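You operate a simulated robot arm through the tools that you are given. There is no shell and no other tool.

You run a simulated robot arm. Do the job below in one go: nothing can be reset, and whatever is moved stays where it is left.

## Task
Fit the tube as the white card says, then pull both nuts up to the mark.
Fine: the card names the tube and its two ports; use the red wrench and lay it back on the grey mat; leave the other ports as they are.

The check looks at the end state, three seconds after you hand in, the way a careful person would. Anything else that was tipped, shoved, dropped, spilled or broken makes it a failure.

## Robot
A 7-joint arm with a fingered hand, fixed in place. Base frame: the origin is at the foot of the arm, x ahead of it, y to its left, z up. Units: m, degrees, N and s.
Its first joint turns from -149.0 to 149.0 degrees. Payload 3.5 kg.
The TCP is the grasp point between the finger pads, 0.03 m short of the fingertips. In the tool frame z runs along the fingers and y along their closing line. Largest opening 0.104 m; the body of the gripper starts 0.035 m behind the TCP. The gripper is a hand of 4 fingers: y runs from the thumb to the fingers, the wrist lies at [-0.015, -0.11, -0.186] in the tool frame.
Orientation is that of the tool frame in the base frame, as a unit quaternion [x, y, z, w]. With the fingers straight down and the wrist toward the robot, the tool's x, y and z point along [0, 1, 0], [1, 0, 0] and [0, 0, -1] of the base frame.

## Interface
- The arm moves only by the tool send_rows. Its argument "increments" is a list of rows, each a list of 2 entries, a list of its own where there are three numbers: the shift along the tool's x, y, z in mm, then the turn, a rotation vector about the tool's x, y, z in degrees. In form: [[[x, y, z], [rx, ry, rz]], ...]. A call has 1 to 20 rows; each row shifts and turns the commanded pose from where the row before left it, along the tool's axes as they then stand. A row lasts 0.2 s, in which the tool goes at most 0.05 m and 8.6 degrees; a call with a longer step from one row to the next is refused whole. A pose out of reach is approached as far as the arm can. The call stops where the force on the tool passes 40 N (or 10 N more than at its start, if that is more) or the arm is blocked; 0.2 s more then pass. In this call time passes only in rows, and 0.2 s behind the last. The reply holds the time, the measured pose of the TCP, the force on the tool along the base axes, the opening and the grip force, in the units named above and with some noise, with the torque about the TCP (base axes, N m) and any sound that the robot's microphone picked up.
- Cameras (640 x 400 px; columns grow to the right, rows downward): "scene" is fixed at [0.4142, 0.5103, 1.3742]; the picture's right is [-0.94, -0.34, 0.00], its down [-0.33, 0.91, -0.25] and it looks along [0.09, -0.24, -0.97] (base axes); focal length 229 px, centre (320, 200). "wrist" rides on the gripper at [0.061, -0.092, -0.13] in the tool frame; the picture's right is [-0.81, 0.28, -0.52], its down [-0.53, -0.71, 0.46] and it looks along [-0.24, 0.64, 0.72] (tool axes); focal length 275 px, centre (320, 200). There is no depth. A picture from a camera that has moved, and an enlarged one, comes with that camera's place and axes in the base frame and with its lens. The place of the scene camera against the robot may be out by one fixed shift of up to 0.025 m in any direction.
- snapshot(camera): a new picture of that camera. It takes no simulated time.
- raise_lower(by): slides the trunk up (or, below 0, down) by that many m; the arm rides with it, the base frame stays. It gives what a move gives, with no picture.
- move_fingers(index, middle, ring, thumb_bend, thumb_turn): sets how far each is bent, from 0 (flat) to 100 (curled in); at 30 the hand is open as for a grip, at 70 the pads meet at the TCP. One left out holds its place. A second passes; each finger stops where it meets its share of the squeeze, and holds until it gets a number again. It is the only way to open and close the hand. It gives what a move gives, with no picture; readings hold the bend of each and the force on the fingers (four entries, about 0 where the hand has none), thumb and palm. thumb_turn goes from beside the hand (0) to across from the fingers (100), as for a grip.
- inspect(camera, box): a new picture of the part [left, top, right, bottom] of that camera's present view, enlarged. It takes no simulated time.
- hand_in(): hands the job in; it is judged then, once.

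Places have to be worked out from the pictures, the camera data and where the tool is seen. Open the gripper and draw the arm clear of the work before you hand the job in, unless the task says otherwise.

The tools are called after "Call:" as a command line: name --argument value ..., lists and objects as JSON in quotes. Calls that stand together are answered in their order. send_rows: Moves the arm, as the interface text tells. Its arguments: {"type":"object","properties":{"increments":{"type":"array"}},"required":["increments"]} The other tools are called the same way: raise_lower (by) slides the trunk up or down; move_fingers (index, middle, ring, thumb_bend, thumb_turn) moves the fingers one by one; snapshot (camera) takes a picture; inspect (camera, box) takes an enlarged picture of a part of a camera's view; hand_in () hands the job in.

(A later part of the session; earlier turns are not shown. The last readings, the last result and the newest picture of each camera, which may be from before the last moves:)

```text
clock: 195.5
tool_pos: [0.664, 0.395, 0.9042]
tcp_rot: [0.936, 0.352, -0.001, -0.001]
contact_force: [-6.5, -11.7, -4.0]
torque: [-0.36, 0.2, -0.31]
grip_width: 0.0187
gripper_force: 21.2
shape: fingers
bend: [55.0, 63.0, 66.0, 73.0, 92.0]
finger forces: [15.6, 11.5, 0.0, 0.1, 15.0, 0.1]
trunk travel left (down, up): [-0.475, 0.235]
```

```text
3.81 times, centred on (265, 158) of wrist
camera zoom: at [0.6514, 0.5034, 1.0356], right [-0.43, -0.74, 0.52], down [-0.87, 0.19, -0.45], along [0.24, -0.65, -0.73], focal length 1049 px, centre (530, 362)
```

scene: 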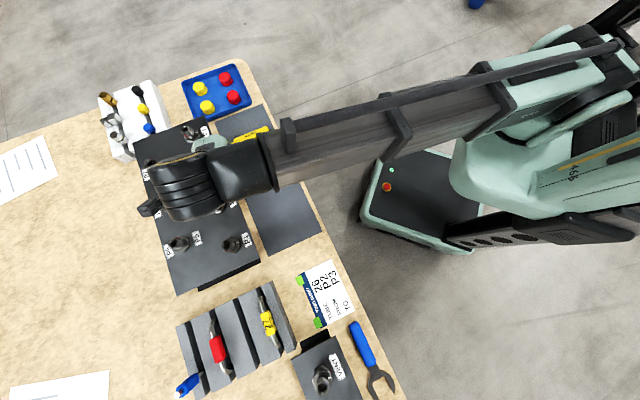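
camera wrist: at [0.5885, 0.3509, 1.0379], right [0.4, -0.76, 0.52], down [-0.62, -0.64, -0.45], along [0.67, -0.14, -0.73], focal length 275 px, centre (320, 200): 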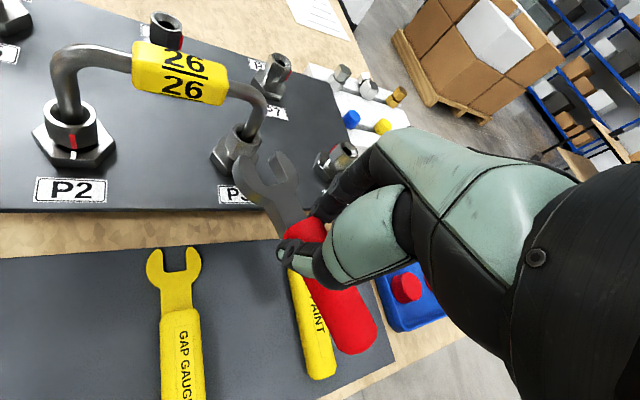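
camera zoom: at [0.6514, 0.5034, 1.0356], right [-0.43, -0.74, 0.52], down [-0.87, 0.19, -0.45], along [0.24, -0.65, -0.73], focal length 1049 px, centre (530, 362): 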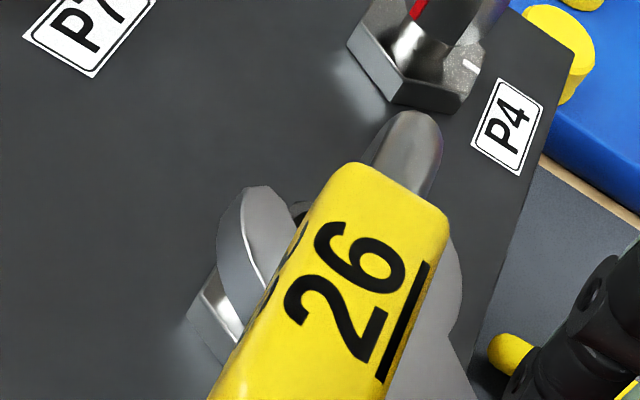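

Stroke done. I'll unload, back off, swing round and lower 2 mm, then read the P3 mark.

Call:
send_rows --increments '[[[-1.65, 1.9, 0], [0, 0, -2]], [[-5.8, -3.9, 0], [0, 0, 0]], [[-8.3, -5.6, 0], [0, 0, 0]], [[-10.8, -7.3, 0], [0, 0, 0]], [[-6.18, 8.71, 0], [0, 0, -6]], [[-6.18, 8.71, 0], [0, 0, -6]], [[-6.18, 8.71, 0], [0, 0, -6]], [[-6.18, 8.71, 0], [0, 0, -6]], [[-6.18, 8.71, 0], [0, 0, -6]], [[-6.18, 8.71, 0], [0, 0, -6]], [[-6.18, 8.71, 0], [0, 0, -6]], [[-6.18, 8.71, 0], [0, 0, -6]], [[-6.18, 8.71, 0], [0, 0, -6]], [[-4.12, 5.81, 0], [0, 0, -4]], [[0, 0, 1.5], [0, 0, 0]], [[0, 0, 0], [0, 0, 0]]]'

Call:
inspect --camera "scene" --box '[190, 150, 226, 177]'

Call:
inspect --camera "wrist" --box '[205, 125, 305, 200]'

```text
clock: 198.9
tool_pos: [0.6894, 0.305, 0.9008]
tcp_rot: [0.634, 0.774, -0.001, -0.001]
contact_force: [0.5, -0.7, -1.2]
torque: [0.01, 0.0, 0.01]
grip_width: 0.0186
gripper_force: 18.2
shape: fingers
bend: [56.0, 64.0, 66.0, 73.0, 92.0]
finger forces: [10.8, 7.6, 0.0, 0.0, 18.2, 0.1]
trunk travel left (down, up): [-0.475, 0.235]
```

```text
14.81 times, centred on (208, 164) of scene
camera zoom: at [0.4142, 0.5103, 1.3742], right [-0.94, -0.34, 0.0], down [-0.33, 0.91, -0.25], along [0.09, -0.24, -0.97], focal length 3398 px, centre (1979, 741)
```

zoom: 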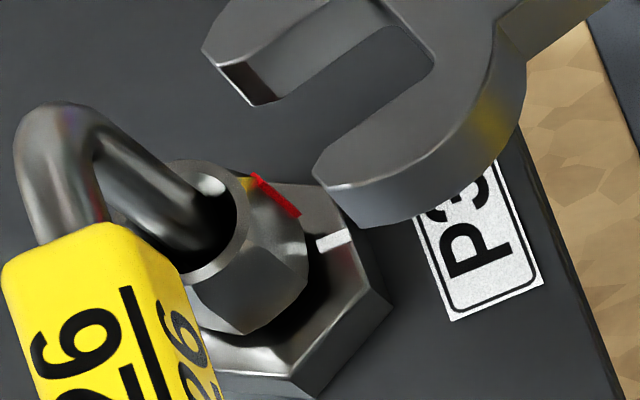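

```text
5.33 times, centred on (255, 162) of wrist
camera zoom: at [0.5892, 0.3462, 1.0326], right [0.43, -0.74, 0.52], down [-0.6, -0.66, -0.45], along [0.68, -0.11, -0.73], focal length 1468 px, centre (667, 400)
```

zoom: 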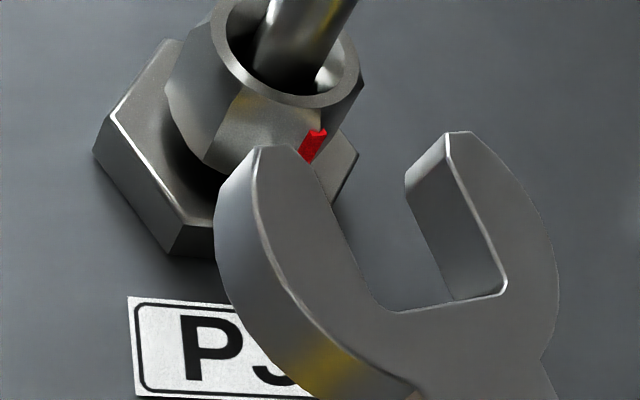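

P3's tab is at the same stage P2's was before the last bite, about 12–13° to go. I'll shift 1.2 mm left and advance 20 mm.

Call:
send_rows --increments '[[[0.7, -1.0, 0], [0, 0, 0]], [[8.3, 5.6, 0], [0, 0, 0]], [[8.3, 5.6, 0], [0, 0, 0]], [[0, 0, 0], [0, 0, 0]]]'

Call:
inspect --camera "wrist" --box '[205, 115, 305, 190]'

Call:
inspect --camera "scene" --box '[190, 150, 226, 177]'

```text
clock: 199.9
tool_pos: [0.6973, 0.3238, 0.9023]
tcp_rot: [0.635, 0.773, 0.0, -0.001]
contact_force: [0.7, -1.6, -1.4]
torque: [-0.01, -0.04, -0.08]
grip_width: 0.0189
gripper_force: 19.2
shape: fingers
bend: [56.0, 64.0, 66.0, 73.0, 92.0]
finger forces: [12.3, 7.2, 0.1, 0.0, 18.2, 0.0]
trunk travel left (down, up): [-0.475, 0.235]
```

```text
5.33 times, centred on (255, 152) of wrist
camera zoom: at [0.5974, 0.3654, 1.0342], right [0.43, -0.74, 0.52], down [-0.6, -0.66, -0.45], along [0.68, -0.11, -0.73], focal length 1468 px, centre (667, 453)
```

zoom: 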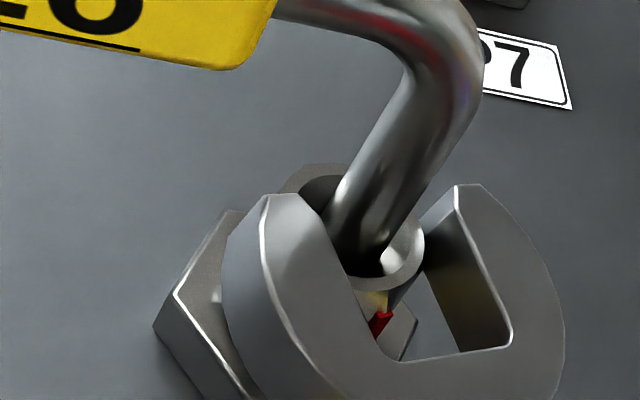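

```text
14.81 times, centred on (208, 164) of scene
camera zoom: at [0.4142, 0.5103, 1.3742], right [-0.94, -0.34, 0.0], down [-0.33, 0.91, -0.25], along [0.09, -0.24, -0.97], focal length 3398 px, centre (1979, 741)
```

zoom: 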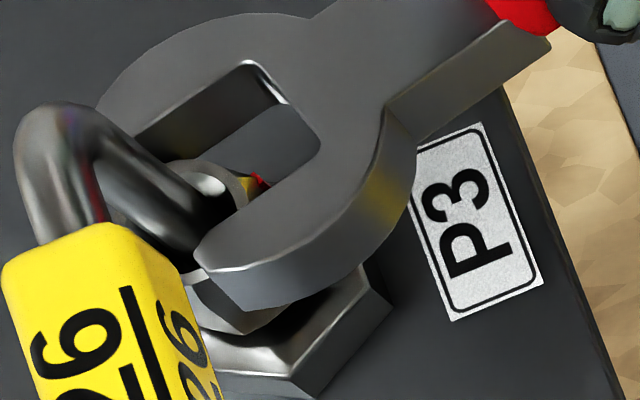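

Entering cleanly with under 2 N. I'll advance 9 mm more to seat.

Call:
send_rows --increments '[[[1.4, 1.3, 0], [0, 0, 0]], [[1.66, 1.12, 0], [0, 0, 0]], [[1.66, 1.12, 0], [0, 0, 0]], [[1.66, 1.12, 0], [0, 0, 0]], [[0.83, 0.56, 0], [0, 0, 0]], [[0, 0, 0], [0, 0, 0]]]'

Call:
inspect --camera "wrist" --box '[205, 115, 305, 190]'

Call:
inspect --camera "scene" --box '[190, 150, 226, 177]'

```text
clock: 201.3
tool_pos: [0.7018, 0.3309, 0.9037]
tcp_rot: [0.634, 0.773, 0.0, -0.001]
contact_force: [0.6, -11.2, -0.5]
torque: [-0.26, -0.12, -0.21]
grip_width: 0.0186
gripper_force: 20.2
shape: fingers
bend: [56.0, 64.0, 66.0, 73.0, 92.0]
finger forces: [13.9, 9.5, 0.1, 0.0, 17.9, 0.1]
trunk travel left (down, up): [-0.475, 0.235]
```

```text
5.33 times, centred on (255, 152) of wrist
camera zoom: at [0.6009, 0.3732, 1.0339], right [0.43, -0.74, 0.52], down [-0.6, -0.66, -0.45], along [0.68, -0.11, -0.73], focal length 1468 px, centre (667, 453)
```

zoom: 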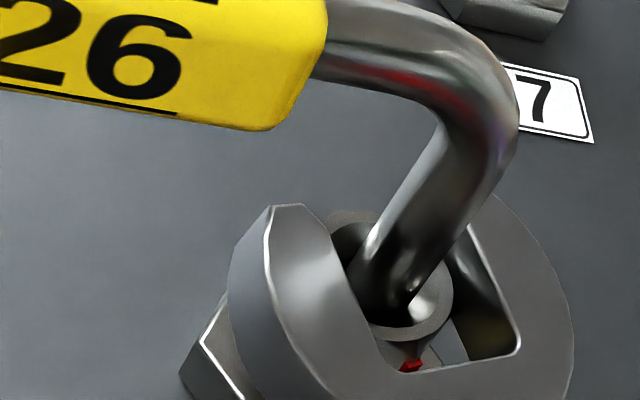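

```text
14.81 times, centred on (208, 164) of scene
camera zoom: at [0.4142, 0.5103, 1.3742], right [-0.94, -0.34, 0.0], down [-0.33, 0.91, -0.25], along [0.09, -0.24, -0.97], focal length 3398 px, centre (1979, 741)
```

zoom: 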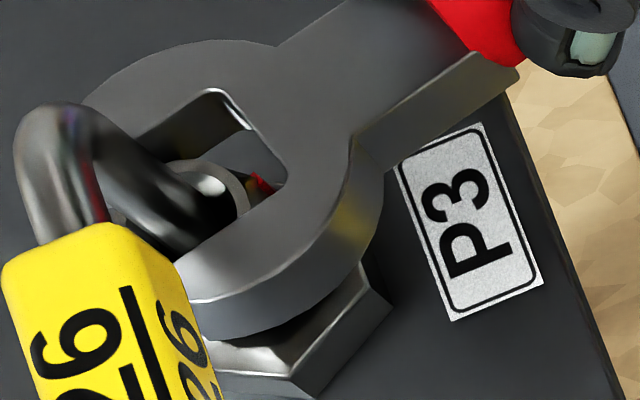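

The tab is touching the slot bottom, so it's fully seated. I'll ease back 1 mm and turn 18° clockwise.

Call:
send_rows --increments '[[[-1.0, -0.7, 0], [0, 0, 0]], [[3.4, -3.82, 0], [0, 0, 4]], [[3.4, -3.82, 0], [0, 0, 4]], [[3.4, -3.82, 0], [0, 0, 4]], [[3.4, -3.82, 0], [0, 0, 4]], [[1.7, -1.91, 0], [0, 0, 2]], [[0, 0, 0], [0, 0, 0]]]'

Call:
inspect --camera "wrist" --box '[205, 115, 305, 190]'

Call:
inspect --camera "scene" --box '[190, 150, 226, 177]'

```text
clock: 202.9
tool_pos: [0.683, 0.3447, 0.9025]
tcp_rot: [0.748, 0.664, -0.001, -0.002]
contact_force: [6.5, -12.8, -4.4]
torque: [-0.41, -0.18, -0.28]
grip_width: 0.0189
gripper_force: 20.4
shape: fingers
bend: [55.0, 63.0, 66.0, 73.0, 93.0]
finger forces: [15.3, 11.6, 0.1, 0.0, 13.6, 0.0]
trunk travel left (down, up): [-0.475, 0.235]
```

```text
5.33 times, centred on (255, 152) of wrist
camera zoom: at [0.6007, 0.4152, 1.034], right [0.18, -0.84, 0.52], down [-0.77, -0.44, -0.45], along [0.61, -0.32, -0.73], focal length 1468 px, centre (667, 453)
```

zoom: 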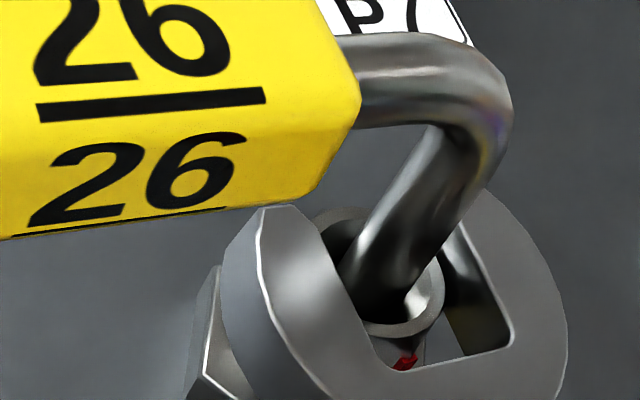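

```text
14.81 times, centred on (208, 164) of scene
camera zoom: at [0.4142, 0.5103, 1.3742], right [-0.94, -0.34, 0.0], down [-0.33, 0.91, -0.25], along [0.09, -0.24, -0.97], focal length 3398 px, centre (1979, 741)
```

zoom: 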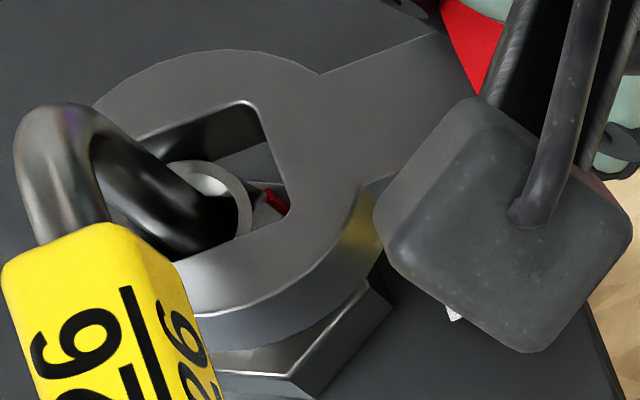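

I'll unload, back off, and take the same tick-side viewpoint for P3.

Call:
send_rows --increments '[[[-1.6, 1.9, 0], [0, 0, -2]], [[-5.8, -3.9, 0], [0, 0, 0]], [[-8.3, -5.6, 0], [0, 0, 0]], [[-8.3, -5.6, 0], [0, 0, 0]], [[-14.7, 13.8, -8], [0, 0, 0]], [[-14.7, 13.8, -8], [0, 0, 0]], [[-14.8, 13.7, -9], [0, 0, 0]], [[0, 0, 0], [0, 0, -7.5]], [[0, 0, 0], [0, 0, -7.5]], [[0, 0, 0], [0, 0, -7.5]], [[0, 0, 0], [0, 0, -7.5]], [[0, 0, 0], [0, 0, -7.5]], [[0, 0, 0], [0, 0, -7]], [[0, 0, 0], [0, 0, -6]], [[0, 0, 0], [0, 0, 0]]]'

Call:
inspect --camera "wrist" --box '[235, 110, 305, 165]'

Call:
inspect --camera "scene" --box '[198, 152, 226, 173]'

Call:
snapshot --camera "wrist"

```text
clock: 206.1
tool_pos: [0.7039, 0.2739, 0.9269]
tcp_rot: [0.376, 0.927, -0.001, -0.001]
contact_force: [0.0, 0.1, -0.8]
torque: [-0.01, -0.01, -0.02]
grip_width: 0.0191
gripper_force: 18.4
shape: fingers
bend: [55.0, 64.0, 66.0, 74.0, 92.0]
finger forces: [10.9, 7.4, 0.1, 0.1, 18.5, 0.0]
trunk travel left (down, up): [-0.475, 0.235]
```

```text
7.27 times, centred on (270, 138) of wrist
camera zoom: at [0.5983, 0.2504, 1.0589], right [0.77, -0.37, 0.52], down [-0.12, -0.88, -0.46], along [0.62, 0.29, -0.73], focal length 2002 px, centre (684, 654)
```

zoom: 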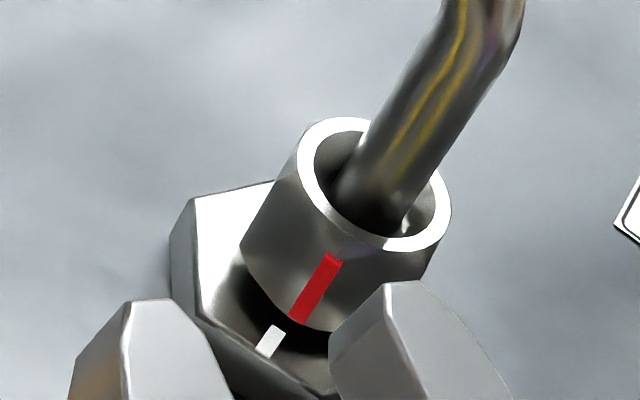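

```text
16.00 times, centred on (212, 162) of scene
camera zoom: at [0.4142, 0.5103, 1.3742], right [-0.94, -0.34, 0.0], down [-0.33, 0.91, -0.25], along [0.09, -0.24, -0.97], focal length 3669 px, centre (2048, 800)
```

zoom: 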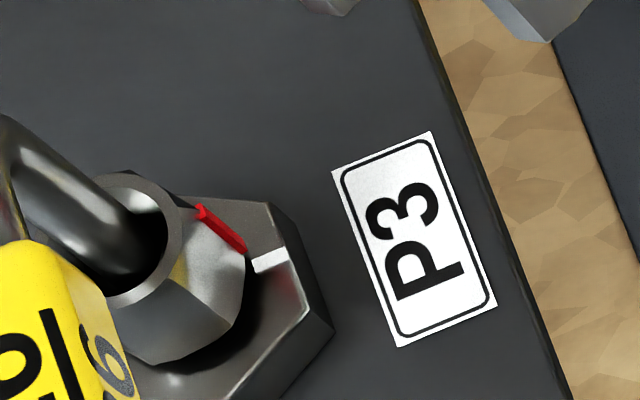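

```text
taken
camera wrist: at [0.5983, 0.2504, 1.0589], right [0.77, -0.37, 0.52], down [-0.12, -0.88, -0.46], along [0.62, 0.29, -0.73], focal length 275 px, centre (320, 200)
```

wrist: 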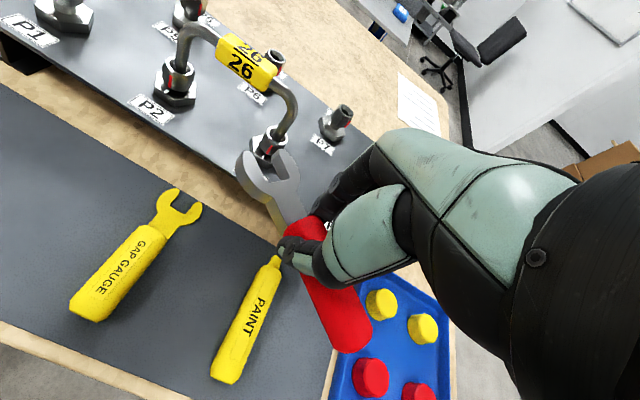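

P3 is about 4° short of its tick by both views, while P2 is within 1°. I'll retrace the path to take one more small bite on P3.

Call:
send_rows --increments '[[[0, 0, 0], [0, 0, 6]], [[0, 0, 0], [0, 0, 7]], [[0, 0, 0], [0, 0, 7.5]], [[0, 0, 0], [0, 0, 7.5]], [[0, 0, 0], [0, 0, 7.5]], [[0, 0, 0], [0, 0, 7.5]], [[0, 0, 0], [0, 0, 7.5]], [[14.8, -13.7, 9], [0, 0, 0]], [[14.7, -13.8, 8], [0, 0, 0]], [[14.7, -13.8, 8], [0, 0, 0]], [[0, 0, 0], [0, 0, 0]]]'

Call:
inspect --camera "wrist" --box '[205, 115, 305, 190]'

Call:
inspect --camera "scene" --box '[190, 150, 226, 177]'

```text
clock: 208.5
tool_pos: [0.664, 0.3211, 0.9022]
tcp_rot: [0.736, 0.677, 0.0, -0.001]
contact_force: [0.0, -0.9, -1.2]
torque: [0.0, -0.01, 0.0]
grip_width: 0.019
gripper_force: 18.5
shape: fingers
bend: [55.0, 64.0, 66.0, 74.0, 92.0]
finger forces: [10.9, 7.6, 0.1, 0.1, 18.4, 0.0]
trunk travel left (down, up): [-0.475, 0.235]
```

```text
5.33 times, centred on (255, 152) of wrist
camera zoom: at [0.5797, 0.39, 1.034], right [0.21, -0.83, 0.52], down [-0.76, -0.47, -0.45], along [0.62, -0.3, -0.73], focal length 1468 px, centre (667, 453)
```

zoom: 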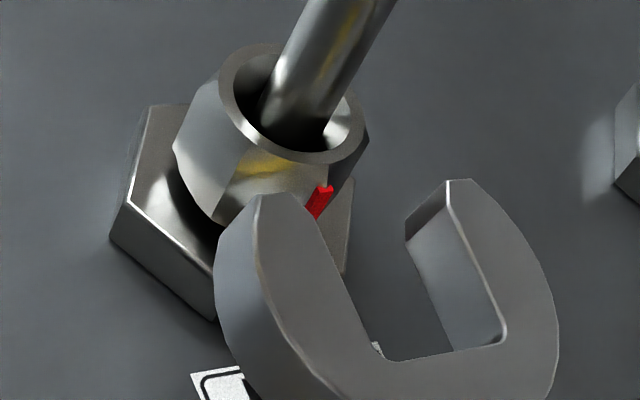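

```text
14.81 times, centred on (208, 164) of scene
camera zoom: at [0.4142, 0.5103, 1.3742], right [-0.94, -0.34, 0.0], down [-0.33, 0.91, -0.25], along [0.09, -0.24, -0.97], focal length 3398 px, centre (1979, 741)
```

zoom: 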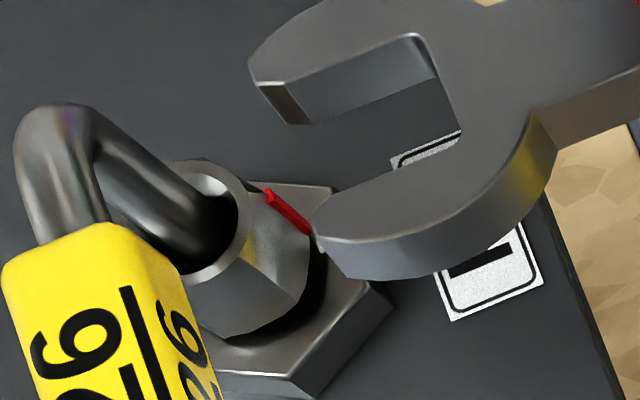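

I'm back at the pre-approach pose. I'll advance along the same line onto the nut.

Call:
send_rows --increments '[[[8.3, 5.6, 0], [0, 0, 0]], [[6.6, 4.5, 0], [0, 0, 0]], [[3.3, 2.2, 0], [0, 0, 0]], [[0, 0, 0], [0, 0, 0]]]'

Call:
inspect --camera "wrist" --box '[205, 115, 305, 190]'

```text
clock: 209.5
tool_pos: [0.679, 0.3394, 0.9036]
tcp_rot: [0.736, 0.677, -0.001, -0.001]
contact_force: [-0.4, -4.3, -0.9]
torque: [-0.14, 0.01, -0.22]
grip_width: 0.019
gripper_force: 20.3
shape: fingers
bend: [55.0, 64.0, 66.0, 74.0, 92.0]
finger forces: [13.6, 7.5, 0.1, 0.0, 18.9, 0.0]
trunk travel left (down, up): [-0.475, 0.235]
```

```text
5.33 times, centred on (255, 152) of wrist
camera zoom: at [0.5942, 0.4076, 1.0343], right [0.21, -0.83, 0.52], down [-0.76, -0.47, -0.45], along [0.62, -0.3, -0.73], focal length 1468 px, centre (667, 453)
```

zoom: 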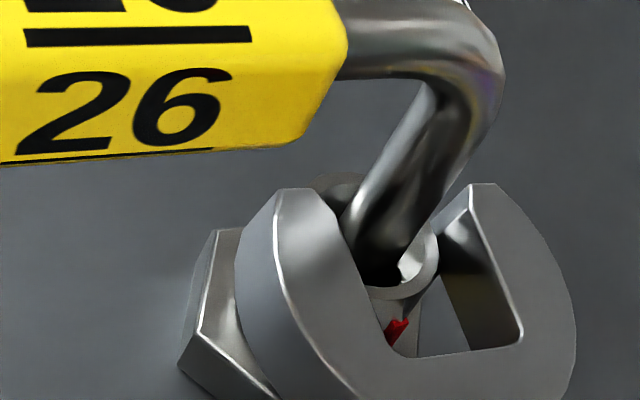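

On the nut with light contact. I'll advance 4.5 mm more with a slight right bias.

Call:
send_rows --increments '[[[-0.35, 0.5, 0], [0, 0, 0]], [[1.66, 1.12, 0], [0, 0, 0]], [[1.66, 1.12, 0], [0, 0, 0]], [[0.6, 0.4, 0], [0, 0, 0]], [[0, 0, 0], [0, 0, 0]]]'

Call:
inspect --camera "wrist" --box '[205, 115, 305, 190]'

```text
clock: 210.7
tool_pos: [0.6829, 0.3409, 0.903]
tcp_rot: [0.736, 0.677, 0.0, -0.001]
contact_force: [-4.2, -12.7, 0.5]
torque: [-0.31, 0.05, -0.23]
grip_width: 0.0189
gripper_force: 21.0
shape: fingers
bend: [56.0, 65.0, 66.0, 73.0, 92.0]
finger forces: [14.5, 9.3, 0.0, 0.1, 18.5, 0.1]
trunk travel left (down, up): [-0.475, 0.235]
```

```text
5.33 times, centred on (255, 152) of wrist
camera zoom: at [0.5977, 0.4101, 1.0347], right [0.21, -0.83, 0.52], down [-0.76, -0.47, -0.45], along [0.62, -0.3, -0.73], focal length 1468 px, centre (667, 453)
```

zoom: 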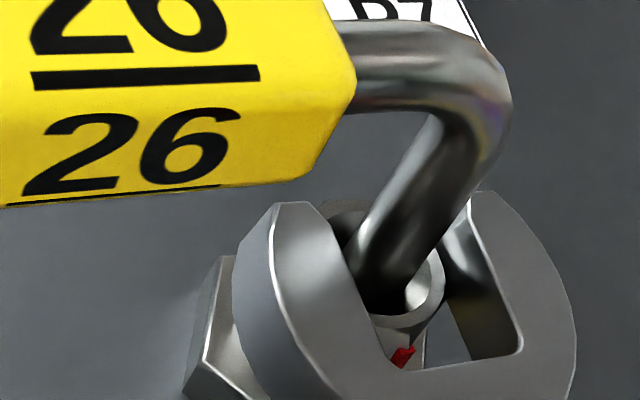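

Seated. I'll ease back 1 mm and turn 6.5°, which is about 4.5° beyond the previous end point.

Call:
send_rows --increments '[[[-1.0, -0.7, 0], [0, 0, 0]], [[2.75, -3.1, 0], [0, 0, 3.25]], [[2.75, -3.1, 0], [0, 0, 3.25]], [[0, 0, 0], [0, 0, 0]]]'

Call:
send_rows --increments '[[[-1.6, 1.9, 0], [0, 0, -2]], [[-5.8, -3.9, 0], [0, 0, 0]], [[-8.3, -5.6, 0], [0, 0, 0]], [[-8.3, -5.6, 0], [0, 0, 0]], [[-14.7, 13.8, -8], [0, 0, 0]], [[-14.7, 13.8, -8], [0, 0, 0]], [[-14.8, 13.7, -9], [0, 0, 0]], [[0, 0, 0], [0, 0, -7.5]], [[0, 0, 0], [0, 0, -7.5]], [[0, 0, 0], [0, 0, -7.5]], [[0, 0, 0], [0, 0, -7.5]], [[0, 0, 0], [0, 0, -7.5]], [[0, 0, 0], [0, 0, -7.5]], [[0, 0, 0], [0, 0, -7.5]], [[0, 0, 0], [0, 0, -2]], [[0, 0, 0], [0, 0, 0]]]'

Call:
inspect --camera "wrist" --box '[235, 110, 305, 165]'

Call:
inspect --camera "scene" --box '[198, 152, 226, 173]'

```text
clock: 211.7
tool_pos: [0.6769, 0.3457, 0.9027]
tcp_rot: [0.773, 0.634, 0.0, 0.0]
contact_force: [4.5, -13.8, -2.1]
torque: [-0.38, -0.18, -0.28]
grip_width: 0.0192
gripper_force: 20.6
shape: fingers
bend: [55.0, 63.0, 66.0, 74.0, 93.0]
finger forces: [15.7, 12.0, 0.1, 0.1, 14.6, 0.0]
trunk travel left (down, up): [-0.475, 0.235]
```

```text
clock: 215.1
tool_pos: [0.6943, 0.2754, 0.9279]
tcp_rot: [0.38, 0.925, -0.001, -0.001]
contact_force: [-0.2, 0.2, -1.4]
torque: [0.04, 0.01, 0.01]
grip_width: 0.0193
gripper_force: 19.0
shape: fingers
bend: [55.0, 64.0, 66.0, 74.0, 91.0]
finger forces: [10.7, 8.3, 0.1, 0.0, 18.9, 0.1]
trunk travel left (down, up): [-0.475, 0.235]
```

```text
7.27 times, centred on (270, 138) of wrist
camera zoom: at [0.587, 0.2536, 1.059], right [0.77, -0.37, 0.52], down [-0.12, -0.88, -0.46], along [0.63, 0.29, -0.73], focal length 2002 px, centre (684, 654)
```

zoom: 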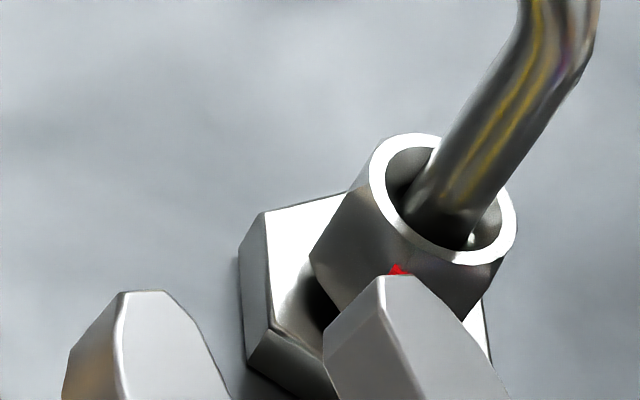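

```text
16.00 times, centred on (212, 162) of scene
camera zoom: at [0.4142, 0.5103, 1.3742], right [-0.94, -0.34, 0.0], down [-0.33, 0.91, -0.25], along [0.09, -0.24, -0.97], focal length 3669 px, centre (2048, 800)
```

zoom: 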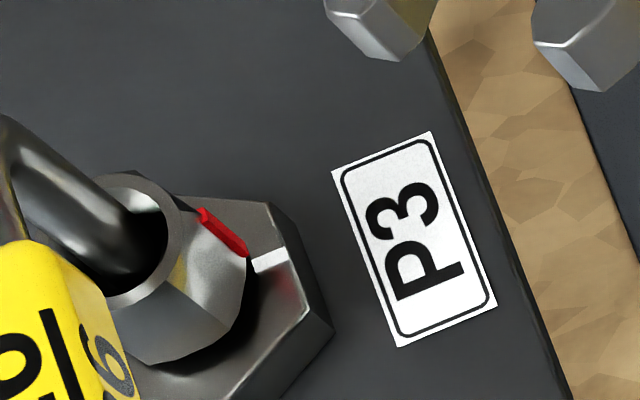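

Overhead, the P3 tab now points at its tick. I'll shift the camera slightly for the matching direct view.

Call:
send_rows --increments '[[[-7.9, 5.8, 0], [0, 0, 0]], [[0, 0, 0], [0, 0, 0]]]'

Call:
inspect --camera "wrist" --box '[235, 110, 305, 165]'

Call:
snapshot --camera "wrist"

```text
clock: 215.7
tool_pos: [0.7033, 0.2746, 0.9263]
tcp_rot: [0.38, 0.925, -0.001, -0.001]
contact_force: [1.3, -0.2, -1.4]
torque: [-0.04, 0.01, -0.02]
grip_width: 0.0191
gripper_force: 18.7
shape: fingers
bend: [55.0, 64.0, 66.0, 74.0, 91.0]
finger forces: [10.7, 8.3, 0.0, 0.0, 18.8, 0.1]
trunk travel left (down, up): [-0.475, 0.235]
```

```text
7.27 times, centred on (270, 138) of wrist
camera zoom: at [0.5971, 0.2527, 1.0581], right [0.77, -0.38, 0.52], down [-0.12, -0.88, -0.46], along [0.63, 0.29, -0.73], focal length 2002 px, centre (684, 654)
```

zoom: 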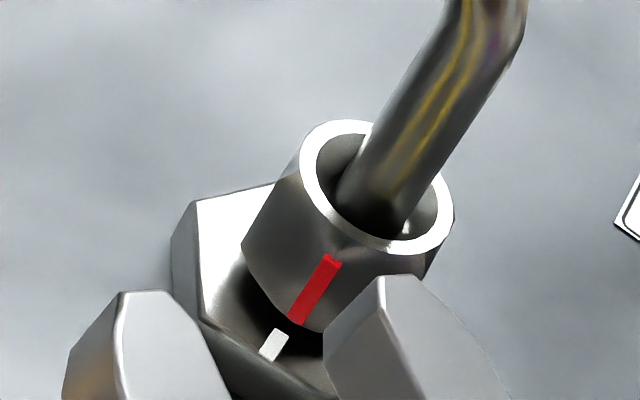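

```text
taken
camera wrist: at [0.5971, 0.2527, 1.0581], right [0.77, -0.38, 0.52], down [-0.12, -0.88, -0.46], along [0.63, 0.29, -0.73], focal length 275 px, centre (320, 200)
```

wrist: 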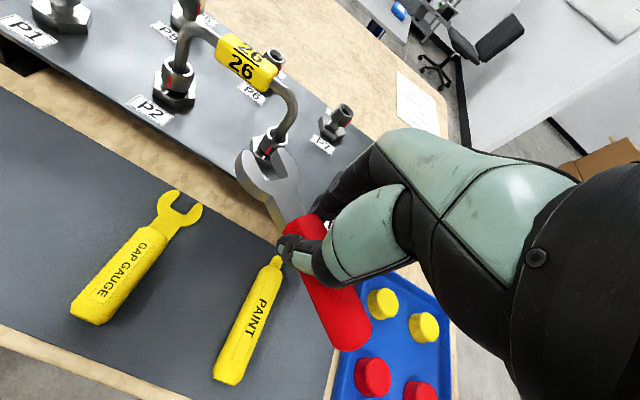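

P3's tab and tick now line up just as P2's do. I'll carry the wrench back over the mat, to its free left part away from the gap gauge, and check before setting it down.

Call:
send_rows --increments '[[[0, 0, -20], [0, 0, 0]], [[42.3, -3.7, 0], [0, 0, 0]], [[42.3, -3.7, 0], [0, 0, 0]], [[42.3, -3.7, 0], [0, 0, 0]], [[42.2, -3.7, 0], [0, 0, 0]], [[42.2, -3.8, 0], [0, 0, 0]], [[0, 0, 0], [0, 0, 6.5]], [[0, 0, 0], [0, 0, 6.5]], [[0, 0, 0], [0, 0, 6.4]], [[0, 0, 0], [0, 0, 6.4]], [[0, 0, 0], [0, 0, 0]]]'

Call:
snapshot --camera "wrist"

Call:
snapshot --camera "scene"

```text
clock: 218.1
tool_pos: [0.54, 0.4102, 0.9483]
tcp_rot: [0.579, 0.816, 0.0, -0.001]
contact_force: [0.1, 0.4, -1.6]
torque: [-0.01, -0.02, -0.02]
grip_width: 0.0189
gripper_force: 19.0
shape: fingers
bend: [55.0, 64.0, 66.0, 74.0, 91.0]
finger forces: [10.8, 8.3, 0.0, 0.0, 18.8, 0.0]
trunk travel left (down, up): [-0.475, 0.235]
```

```text
taken
camera wrist: at [0.4343, 0.4367, 1.0795], right [0.53, -0.67, 0.52], down [-0.5, -0.74, -0.45], along [0.69, -0.02, -0.73], focal length 275 px, centre (320, 200)
```

wrist: 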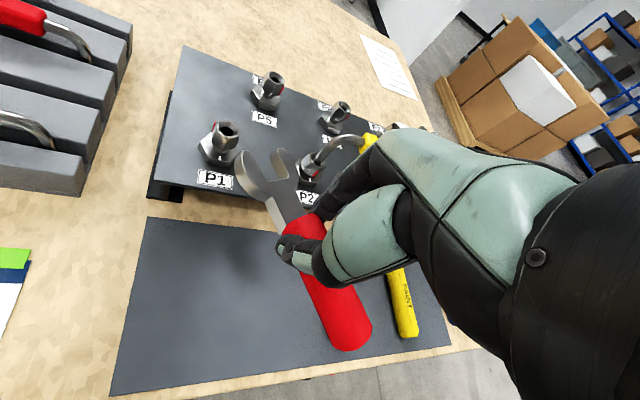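

```text
taken
```

scene: 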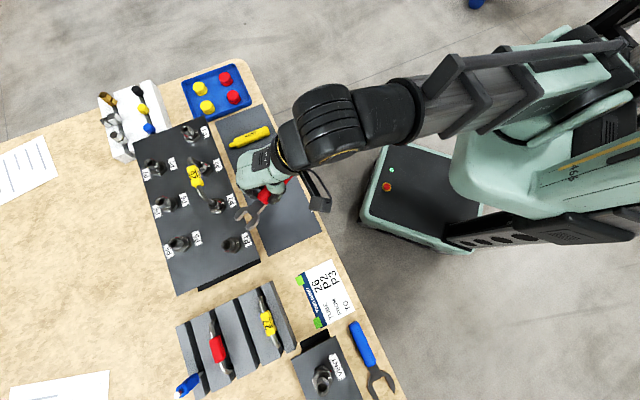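

The mat below is clear on the left. I'll shift 16 mm further left and lower the wrench toward it, slowing near contact.

Call:
send_rows --increments '[[[16, -0.7, 0], [0, 0, 0]], [[0, 0, 40], [0, 0, 0]], [[0, 0, 40], [0, 0, 0]], [[0, 0, 22], [0, 0, 0]], [[0, 0, 8], [0, 0, 0]], [[0, 0, 5], [0, 0, 0]], [[0, 0, 4], [0, 0, 0]], [[0, 0, 0], [0, 0, 0]]]'

Call:
snapshot --camera "wrist"

```text
clock: 219.4
tool_pos: [0.5346, 0.4254, 0.8408]
tcp_rot: [0.577, 0.816, 0.006, 0.001]
contact_force: [-2.3, -0.9, 27.6]
torque: [0.07, -0.15, 0.09]
grip_width: 0.0189
gripper_force: 24.5
shape: fingers
bend: [58.0, 72.0, 66.0, 73.0, 90.0]
finger forces: [10.6, 17.1, 0.1, 0.1, 22.2, 0.0]
trunk travel left (down, up): [-0.475, 0.235]
stopped in row 6: the force on the tool passed its limit at 43 N (the readings are from after the stop); the commanded pose is now the measured one
```

```text
taken
camera wrist: at [0.4279, 0.4509, 0.9709], right [0.53, -0.68, 0.52], down [-0.49, -0.74, -0.47], along [0.7, -0.01, -0.72], focal length 275 px, centre (320, 200)
```

wrist: 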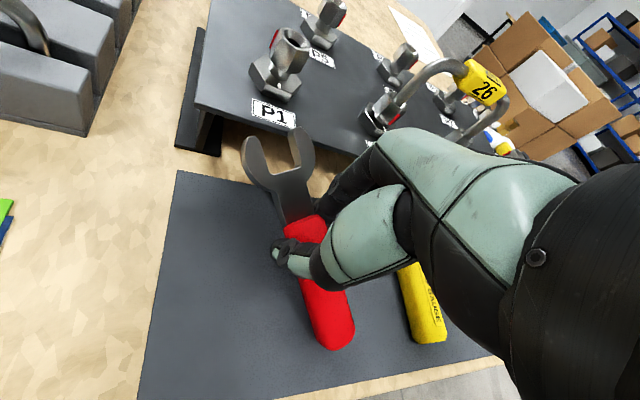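

It met the mat earlier than expected, so the wrench has slid lower in the fingers. I'll relieve the pressure by rising 2 mm and look closely before releasing.

Call:
send_rows --increments '[[[0, 0, -2], [0, 0, 0]], [[0, 0, 0], [0, 0, 0]]]'

Call:
inspect --camera "wrist" --box '[200, 100, 420, 370]'

Call:
inspect --camera "scene" --box '[220, 170, 340, 260]'

```text
clock: 220.0
tool_pos: [0.5333, 0.4254, 0.8403]
tcp_rot: [0.577, 0.816, 0.005, 0.0]
contact_force: [-2.2, -2.3, 25.7]
torque: [0.04, -0.08, 0.05]
grip_width: 0.0187
gripper_force: 24.9
shape: fingers
bend: [58.0, 72.0, 66.0, 73.0, 90.0]
finger forces: [10.5, 16.6, 0.0, 0.1, 22.3, 0.0]
trunk travel left (down, up): [-0.475, 0.235]
```

```text
1.48 times, centred on (310, 235) of wrist
camera zoom: at [0.4284, 0.4515, 0.9713], right [0.53, -0.68, 0.52], down [-0.49, -0.74, -0.46], along [0.69, -0.01, -0.72], focal length 408 px, centre (335, 148)
```

zoom: 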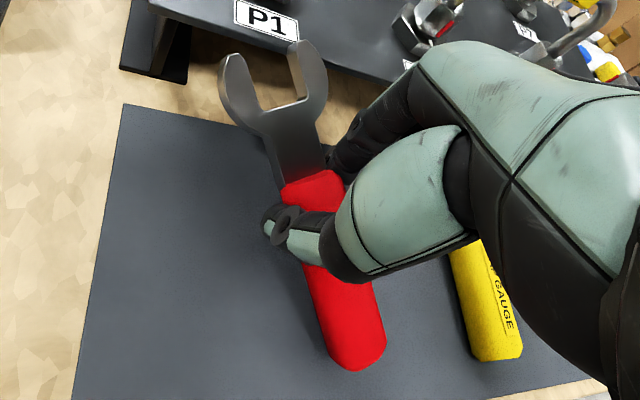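

```text
4.44 times, centred on (280, 215) of scene
camera zoom: at [0.4142, 0.5103, 1.3742], right [-0.94, -0.34, 0.0], down [-0.33, 0.91, -0.25], along [0.09, -0.24, -0.97], focal length 1019 px, centre (498, 133)
```

zoom: 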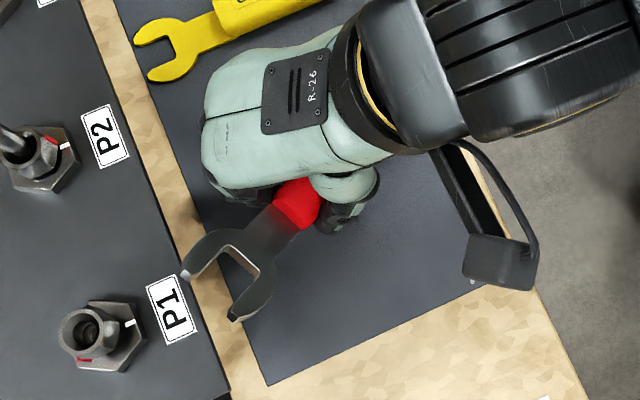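

The pressure barely dropped, so I'm not sure what's touching. I'll rise 15 mm and look again.

Call:
send_rows --increments '[[[0, 0, -5], [0, 0, 0]], [[0, 0, -10], [0, 0, 0]], [[0, 0, 0], [0, 0, 0]]]'

Call:
snapshot --camera "wrist"

Call:
inspect --camera "wrist" --box '[200, 100, 420, 370]'

Call:
inspect --camera "scene" --box '[220, 170, 340, 260]'

```text
clock: 220.8
tool_pos: [0.5347, 0.4254, 0.8546]
tcp_rot: [0.577, 0.817, 0.003, 0.0]
contact_force: [0.1, 0.4, -1.0]
torque: [0.03, 0.04, -0.06]
grip_width: 0.0196
gripper_force: 19.7
shape: fingers
bend: [58.0, 65.0, 66.0, 73.0, 91.0]
finger forces: [11.6, 8.7, 0.1, 0.0, 19.0, 0.0]
trunk travel left (down, up): [-0.475, 0.235]
```

```text
taken
camera wrist: at [0.4292, 0.4525, 0.9849], right [0.53, -0.67, 0.52], down [-0.49, -0.74, -0.46], along [0.69, -0.01, -0.72], focal length 275 px, centre (320, 200)
```

wrist: 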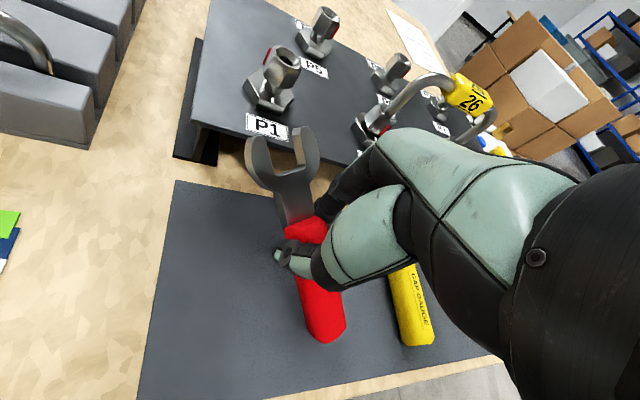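

```text
1.48 times, centred on (310, 235) of wrist
camera zoom: at [0.4292, 0.4525, 0.9849], right [0.53, -0.67, 0.52], down [-0.49, -0.74, -0.46], along [0.69, -0.01, -0.72], focal length 408 px, centre (335, 148)
```

zoom: 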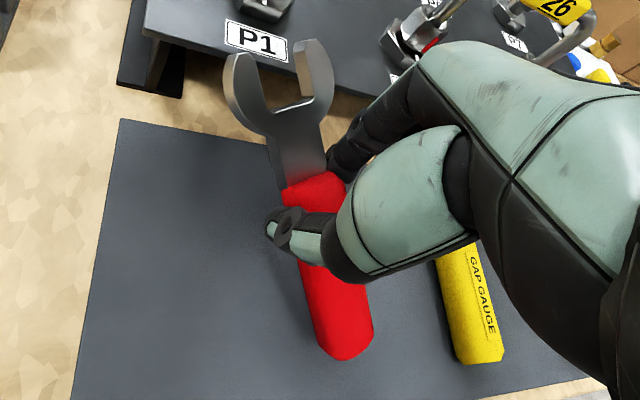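

```text
4.44 times, centred on (280, 215) of scene
camera zoom: at [0.4142, 0.5103, 1.3742], right [-0.94, -0.34, 0.0], down [-0.33, 0.91, -0.25], along [0.09, -0.24, -0.97], focal length 1019 px, centre (498, 133)
```

zoom: 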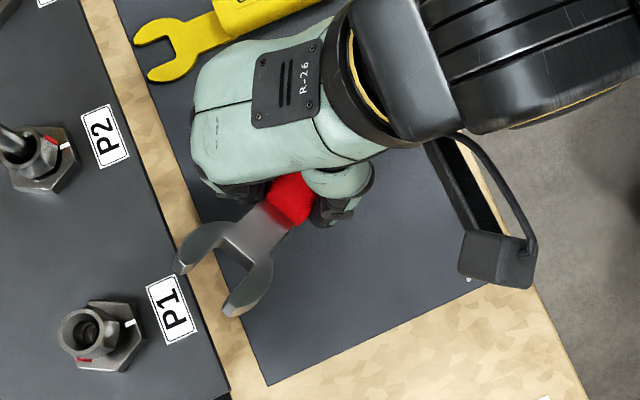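

The torque was balanced, so the wrench was bridging: jaw tip on the board edge and butt on the mat. I'll lift, turn it more parallel to the mat and move it back from the board.

Call:
send_rows --increments '[[[0, 0, -20], [0, 0, 0]], [[0, 0, -25], [0, 0, 0]], [[0, 0, 0], [0.4, 0, -6]], [[0, 0, 0], [0, 0, -6]], [[0, 0, 0], [0, 0, -6]], [[0, 0, 0], [0, 0, -6]], [[-13.1, -10.5, 0], [0, 0, 0]], [[0, 0, 0], [0, 0, 0]]]'

Call:
snapshot --camera "wrist"

Call:
inspect --camera "scene" --box '[220, 150, 340, 260]'

```text
clock: 222.6
tool_pos: [0.537, 0.4084, 0.8993]
tcp_rot: [0.394, 0.919, 0.0, 0.0]
contact_force: [0.1, 0.7, -1.5]
torque: [0.0, 0.06, 0.0]
grip_width: 0.0193
gripper_force: 19.6
shape: fingers
bend: [58.0, 65.0, 66.0, 73.0, 91.0]
finger forces: [11.4, 8.8, 0.0, 0.0, 19.0, 0.0]
trunk travel left (down, up): [-0.475, 0.235]
```

```text
taken
camera wrist: at [0.4292, 0.389, 1.0306], right [0.76, -0.4, 0.51], down [-0.15, -0.88, -0.46], along [0.63, 0.27, -0.73], focal length 275 px, centre (320, 200)
```

wrist: 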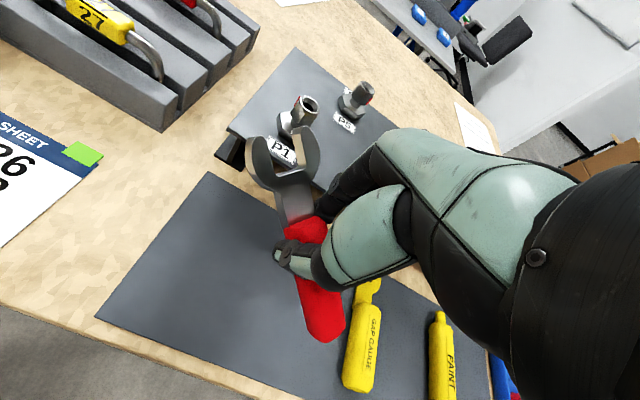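

```text
3.64 times, centred on (280, 205) of scene
camera zoom: at [0.4142, 0.5103, 1.3742], right [-0.94, -0.34, 0.0], down [-0.33, 0.91, -0.25], along [0.09, -0.24, -0.97], focal length 834 px, centre (466, 182)
```

zoom: 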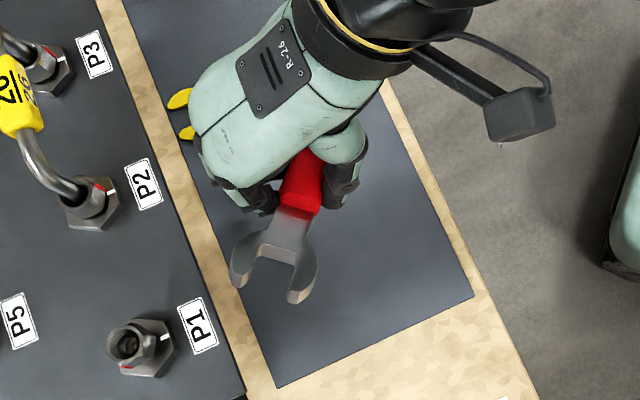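

Now the wrench sits well inside the mat area with the gauge clear. I'll lower it, slowly at the end.

Call:
send_rows --increments '[[[0, 0, 30], [0, 0, 0]], [[0, 0, 22], [0, 0, 0]], [[0, 0, 8], [0, 0, 0]], [[0, 0, 5], [0, 0, 0]], [[0, 0, 0], [0, 0, 0]]]'

Call:
snapshot --camera "wrist"

Call:
inspect --camera "scene" --box '[220, 150, 340, 260]'

```text
clock: 223.8
tool_pos: [0.536, 0.4109, 0.8354]
tcp_rot: [0.394, 0.919, 0.002, -0.001]
contact_force: [0.7, 5.3, 6.9]
torque: [-0.14, -0.09, 0.06]
grip_width: 0.0203
gripper_force: 23.8
shape: fingers
bend: [56.0, 64.0, 66.0, 73.0, 91.0]
finger forces: [11.9, 15.5, 0.0, 0.1, 20.6, 0.1]
trunk travel left (down, up): [-0.475, 0.235]
```

```text
taken
camera wrist: at [0.4292, 0.3905, 0.9661], right [0.76, -0.4, 0.51], down [-0.15, -0.88, -0.46], along [0.63, 0.27, -0.72], focal length 275 px, centre (320, 200)
```

wrist: 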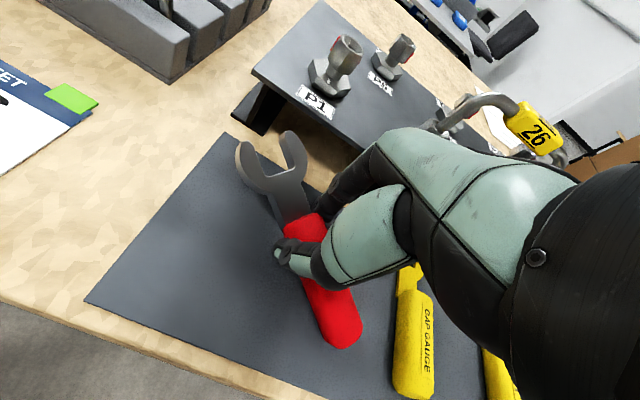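

```text
3.64 times, centred on (280, 205) of scene
camera zoom: at [0.4142, 0.5103, 1.3742], right [-0.94, -0.34, 0.0], down [-0.33, 0.91, -0.25], along [0.09, -0.24, -0.97], focal length 834 px, centre (466, 182)
```

zoom: 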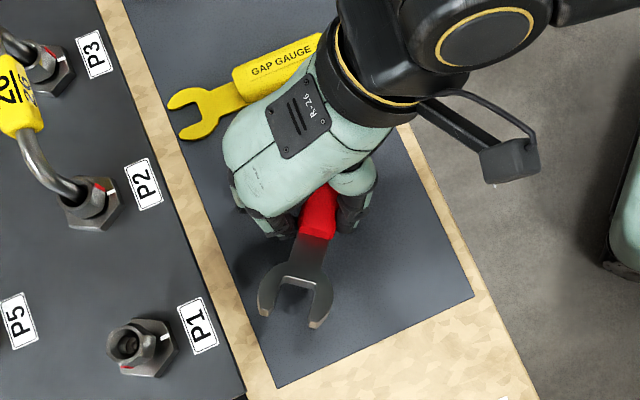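

The butt touched first, so the wrench is slightly head-up. I'll keep lowering gently so it pivots flat in the grip.

Call:
send_rows --increments '[[[0, 0, 3], [0, 0, 0]], [[0, 0, 3], [0, 0, 0]], [[0, 0, 3], [0, 0, 0]], [[0, 0, 0], [0, 0, 0]]]'

Call:
snapshot --camera "wrist"

```text
clock: 224.8
tool_pos: [0.5367, 0.4087, 0.8262]
tcp_rot: [0.395, 0.919, 0.001, -0.002]
contact_force: [0.8, 7.6, 8.8]
torque: [-0.23, -0.07, 0.1]
grip_width: 0.0205
gripper_force: 24.1
shape: fingers
bend: [56.0, 64.0, 66.0, 73.0, 90.0]
finger forces: [11.9, 16.4, 0.0, 0.0, 20.6, 0.0]
trunk travel left (down, up): [-0.475, 0.235]
```

```text
taken
camera wrist: at [0.4293, 0.39, 0.9572], right [0.76, -0.4, 0.51], down [-0.15, -0.88, -0.46], along [0.63, 0.27, -0.72], focal length 275 px, centre (320, 200)
```

wrist: 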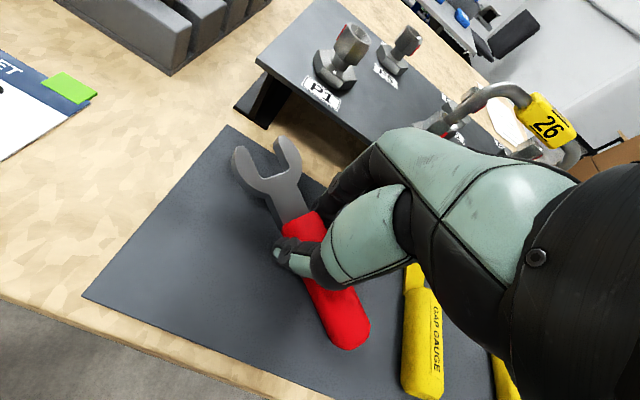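

It's pivoting down. I'll continue a few more millimetres.

Call:
send_rows --increments '[[[0, 0, 2.5], [0, 0, 0]], [[0, 0, 2.5], [0, 0, 0]], [[0, 0, 1.5], [0, 0, 0]], [[0, 0, 0], [0, 0, 0]]]'

Call:
snapshot --camera "wrist"

Call:
inspect --camera "wrist" --box '[200, 110, 400, 360]'

```text
clock: 225.8
tool_pos: [0.5361, 0.4097, 0.8178]
tcp_rot: [0.394, 0.919, 0.0, -0.002]
contact_force: [0.1, 4.6, 6.0]
torque: [-0.26, -0.03, 0.03]
grip_width: 0.021
gripper_force: 24.1
shape: fingers
bend: [56.0, 64.0, 66.0, 73.0, 90.0]
finger forces: [11.8, 14.9, 0.0, 0.0, 21.0, 0.0]
trunk travel left (down, up): [-0.475, 0.235]
```

```text
taken
camera wrist: at [0.4292, 0.3894, 0.9501], right [0.76, -0.4, 0.51], down [-0.15, -0.88, -0.46], along [0.63, 0.27, -0.73], focal length 275 px, centre (320, 200)
```

wrist: 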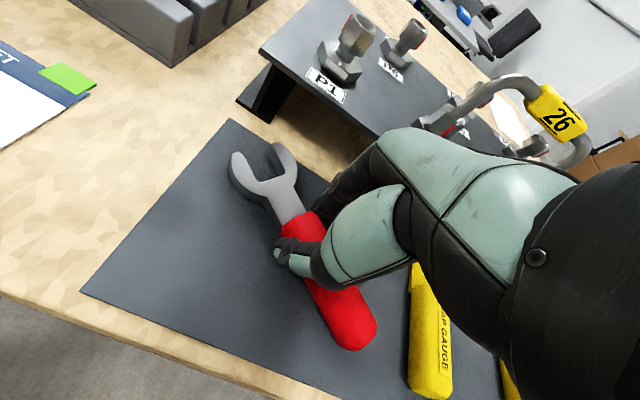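

```text
1.60 times, centred on (300, 235) of wrist
camera zoom: at [0.4292, 0.3894, 0.9501], right [0.76, -0.4, 0.51], down [-0.15, -0.88, -0.46], along [0.63, 0.27, -0.73], focal length 440 px, centre (352, 144)
```

zoom: 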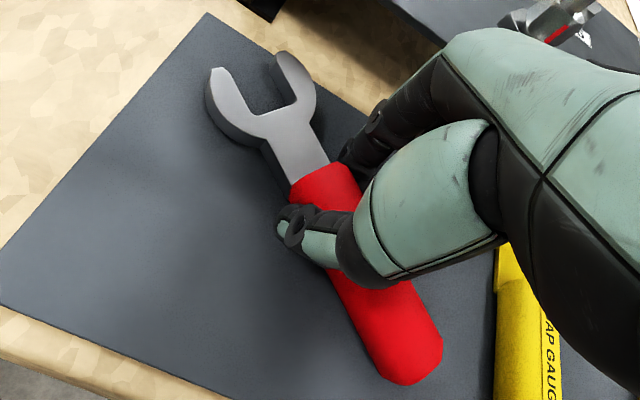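

The wrench is essentially flat, well inside the mat. I'll release gently by opening in two steps.

Call:
move_fingers --index 62 --middle 62 --ring 58 --thumb_bend 64

Call:
move_fingers --index 55 --middle 55 --ring 55 --thumb_bend 52

Call:
inspect --camera "wrist" --box '[200, 110, 400, 360]'

```text
clock: 226.8
tool_pos: [0.537, 0.4083, 0.8183]
tcp_rot: [0.394, 0.919, 0.002, -0.002]
contact_force: [-0.3, -0.6, -1.2]
torque: [0.0, 0.03, -0.02]
grip_width: 0.0235
gripper_force: 1.9
shape: fingers
bend: [60.0, 62.0, 57.0, 62.0, 97.0]
finger forces: [1.5, 0.4, 0.1, 0.0, 1.8, 0.0]
trunk travel left (down, up): [-0.475, 0.235]
```

```text
clock: 227.8
tool_pos: [0.5351, 0.4087, 0.8188]
tcp_rot: [0.394, 0.919, 0.002, -0.002]
contact_force: [-0.1, -0.2, -0.4]
torque: [0.04, -0.02, 0.05]
grip_width: 0.0425
gripper_force: 0.0
shape: fingers
bend: [55.0, 55.0, 55.0, 52.0, 97.0]
finger forces: [0.0, 0.0, 0.1, 0.0, 0.0, 0.1]
trunk travel left (down, up): [-0.475, 0.235]
```

```text
1.60 times, centred on (300, 235) of wrist
camera zoom: at [0.4294, 0.3895, 0.9501], right [0.76, -0.4, 0.51], down [-0.15, -0.88, -0.46], along [0.63, 0.27, -0.73], focal length 440 px, centre (352, 144)
```

zoom: 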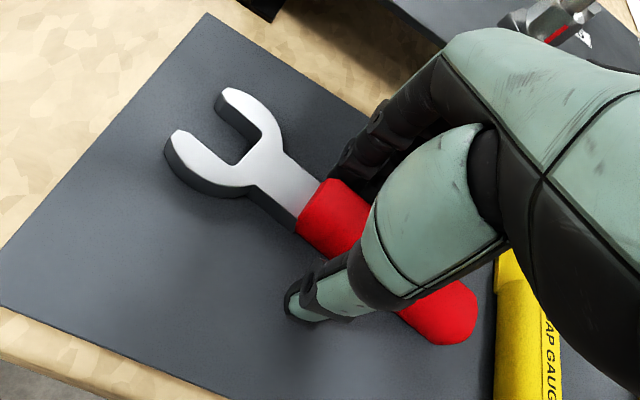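

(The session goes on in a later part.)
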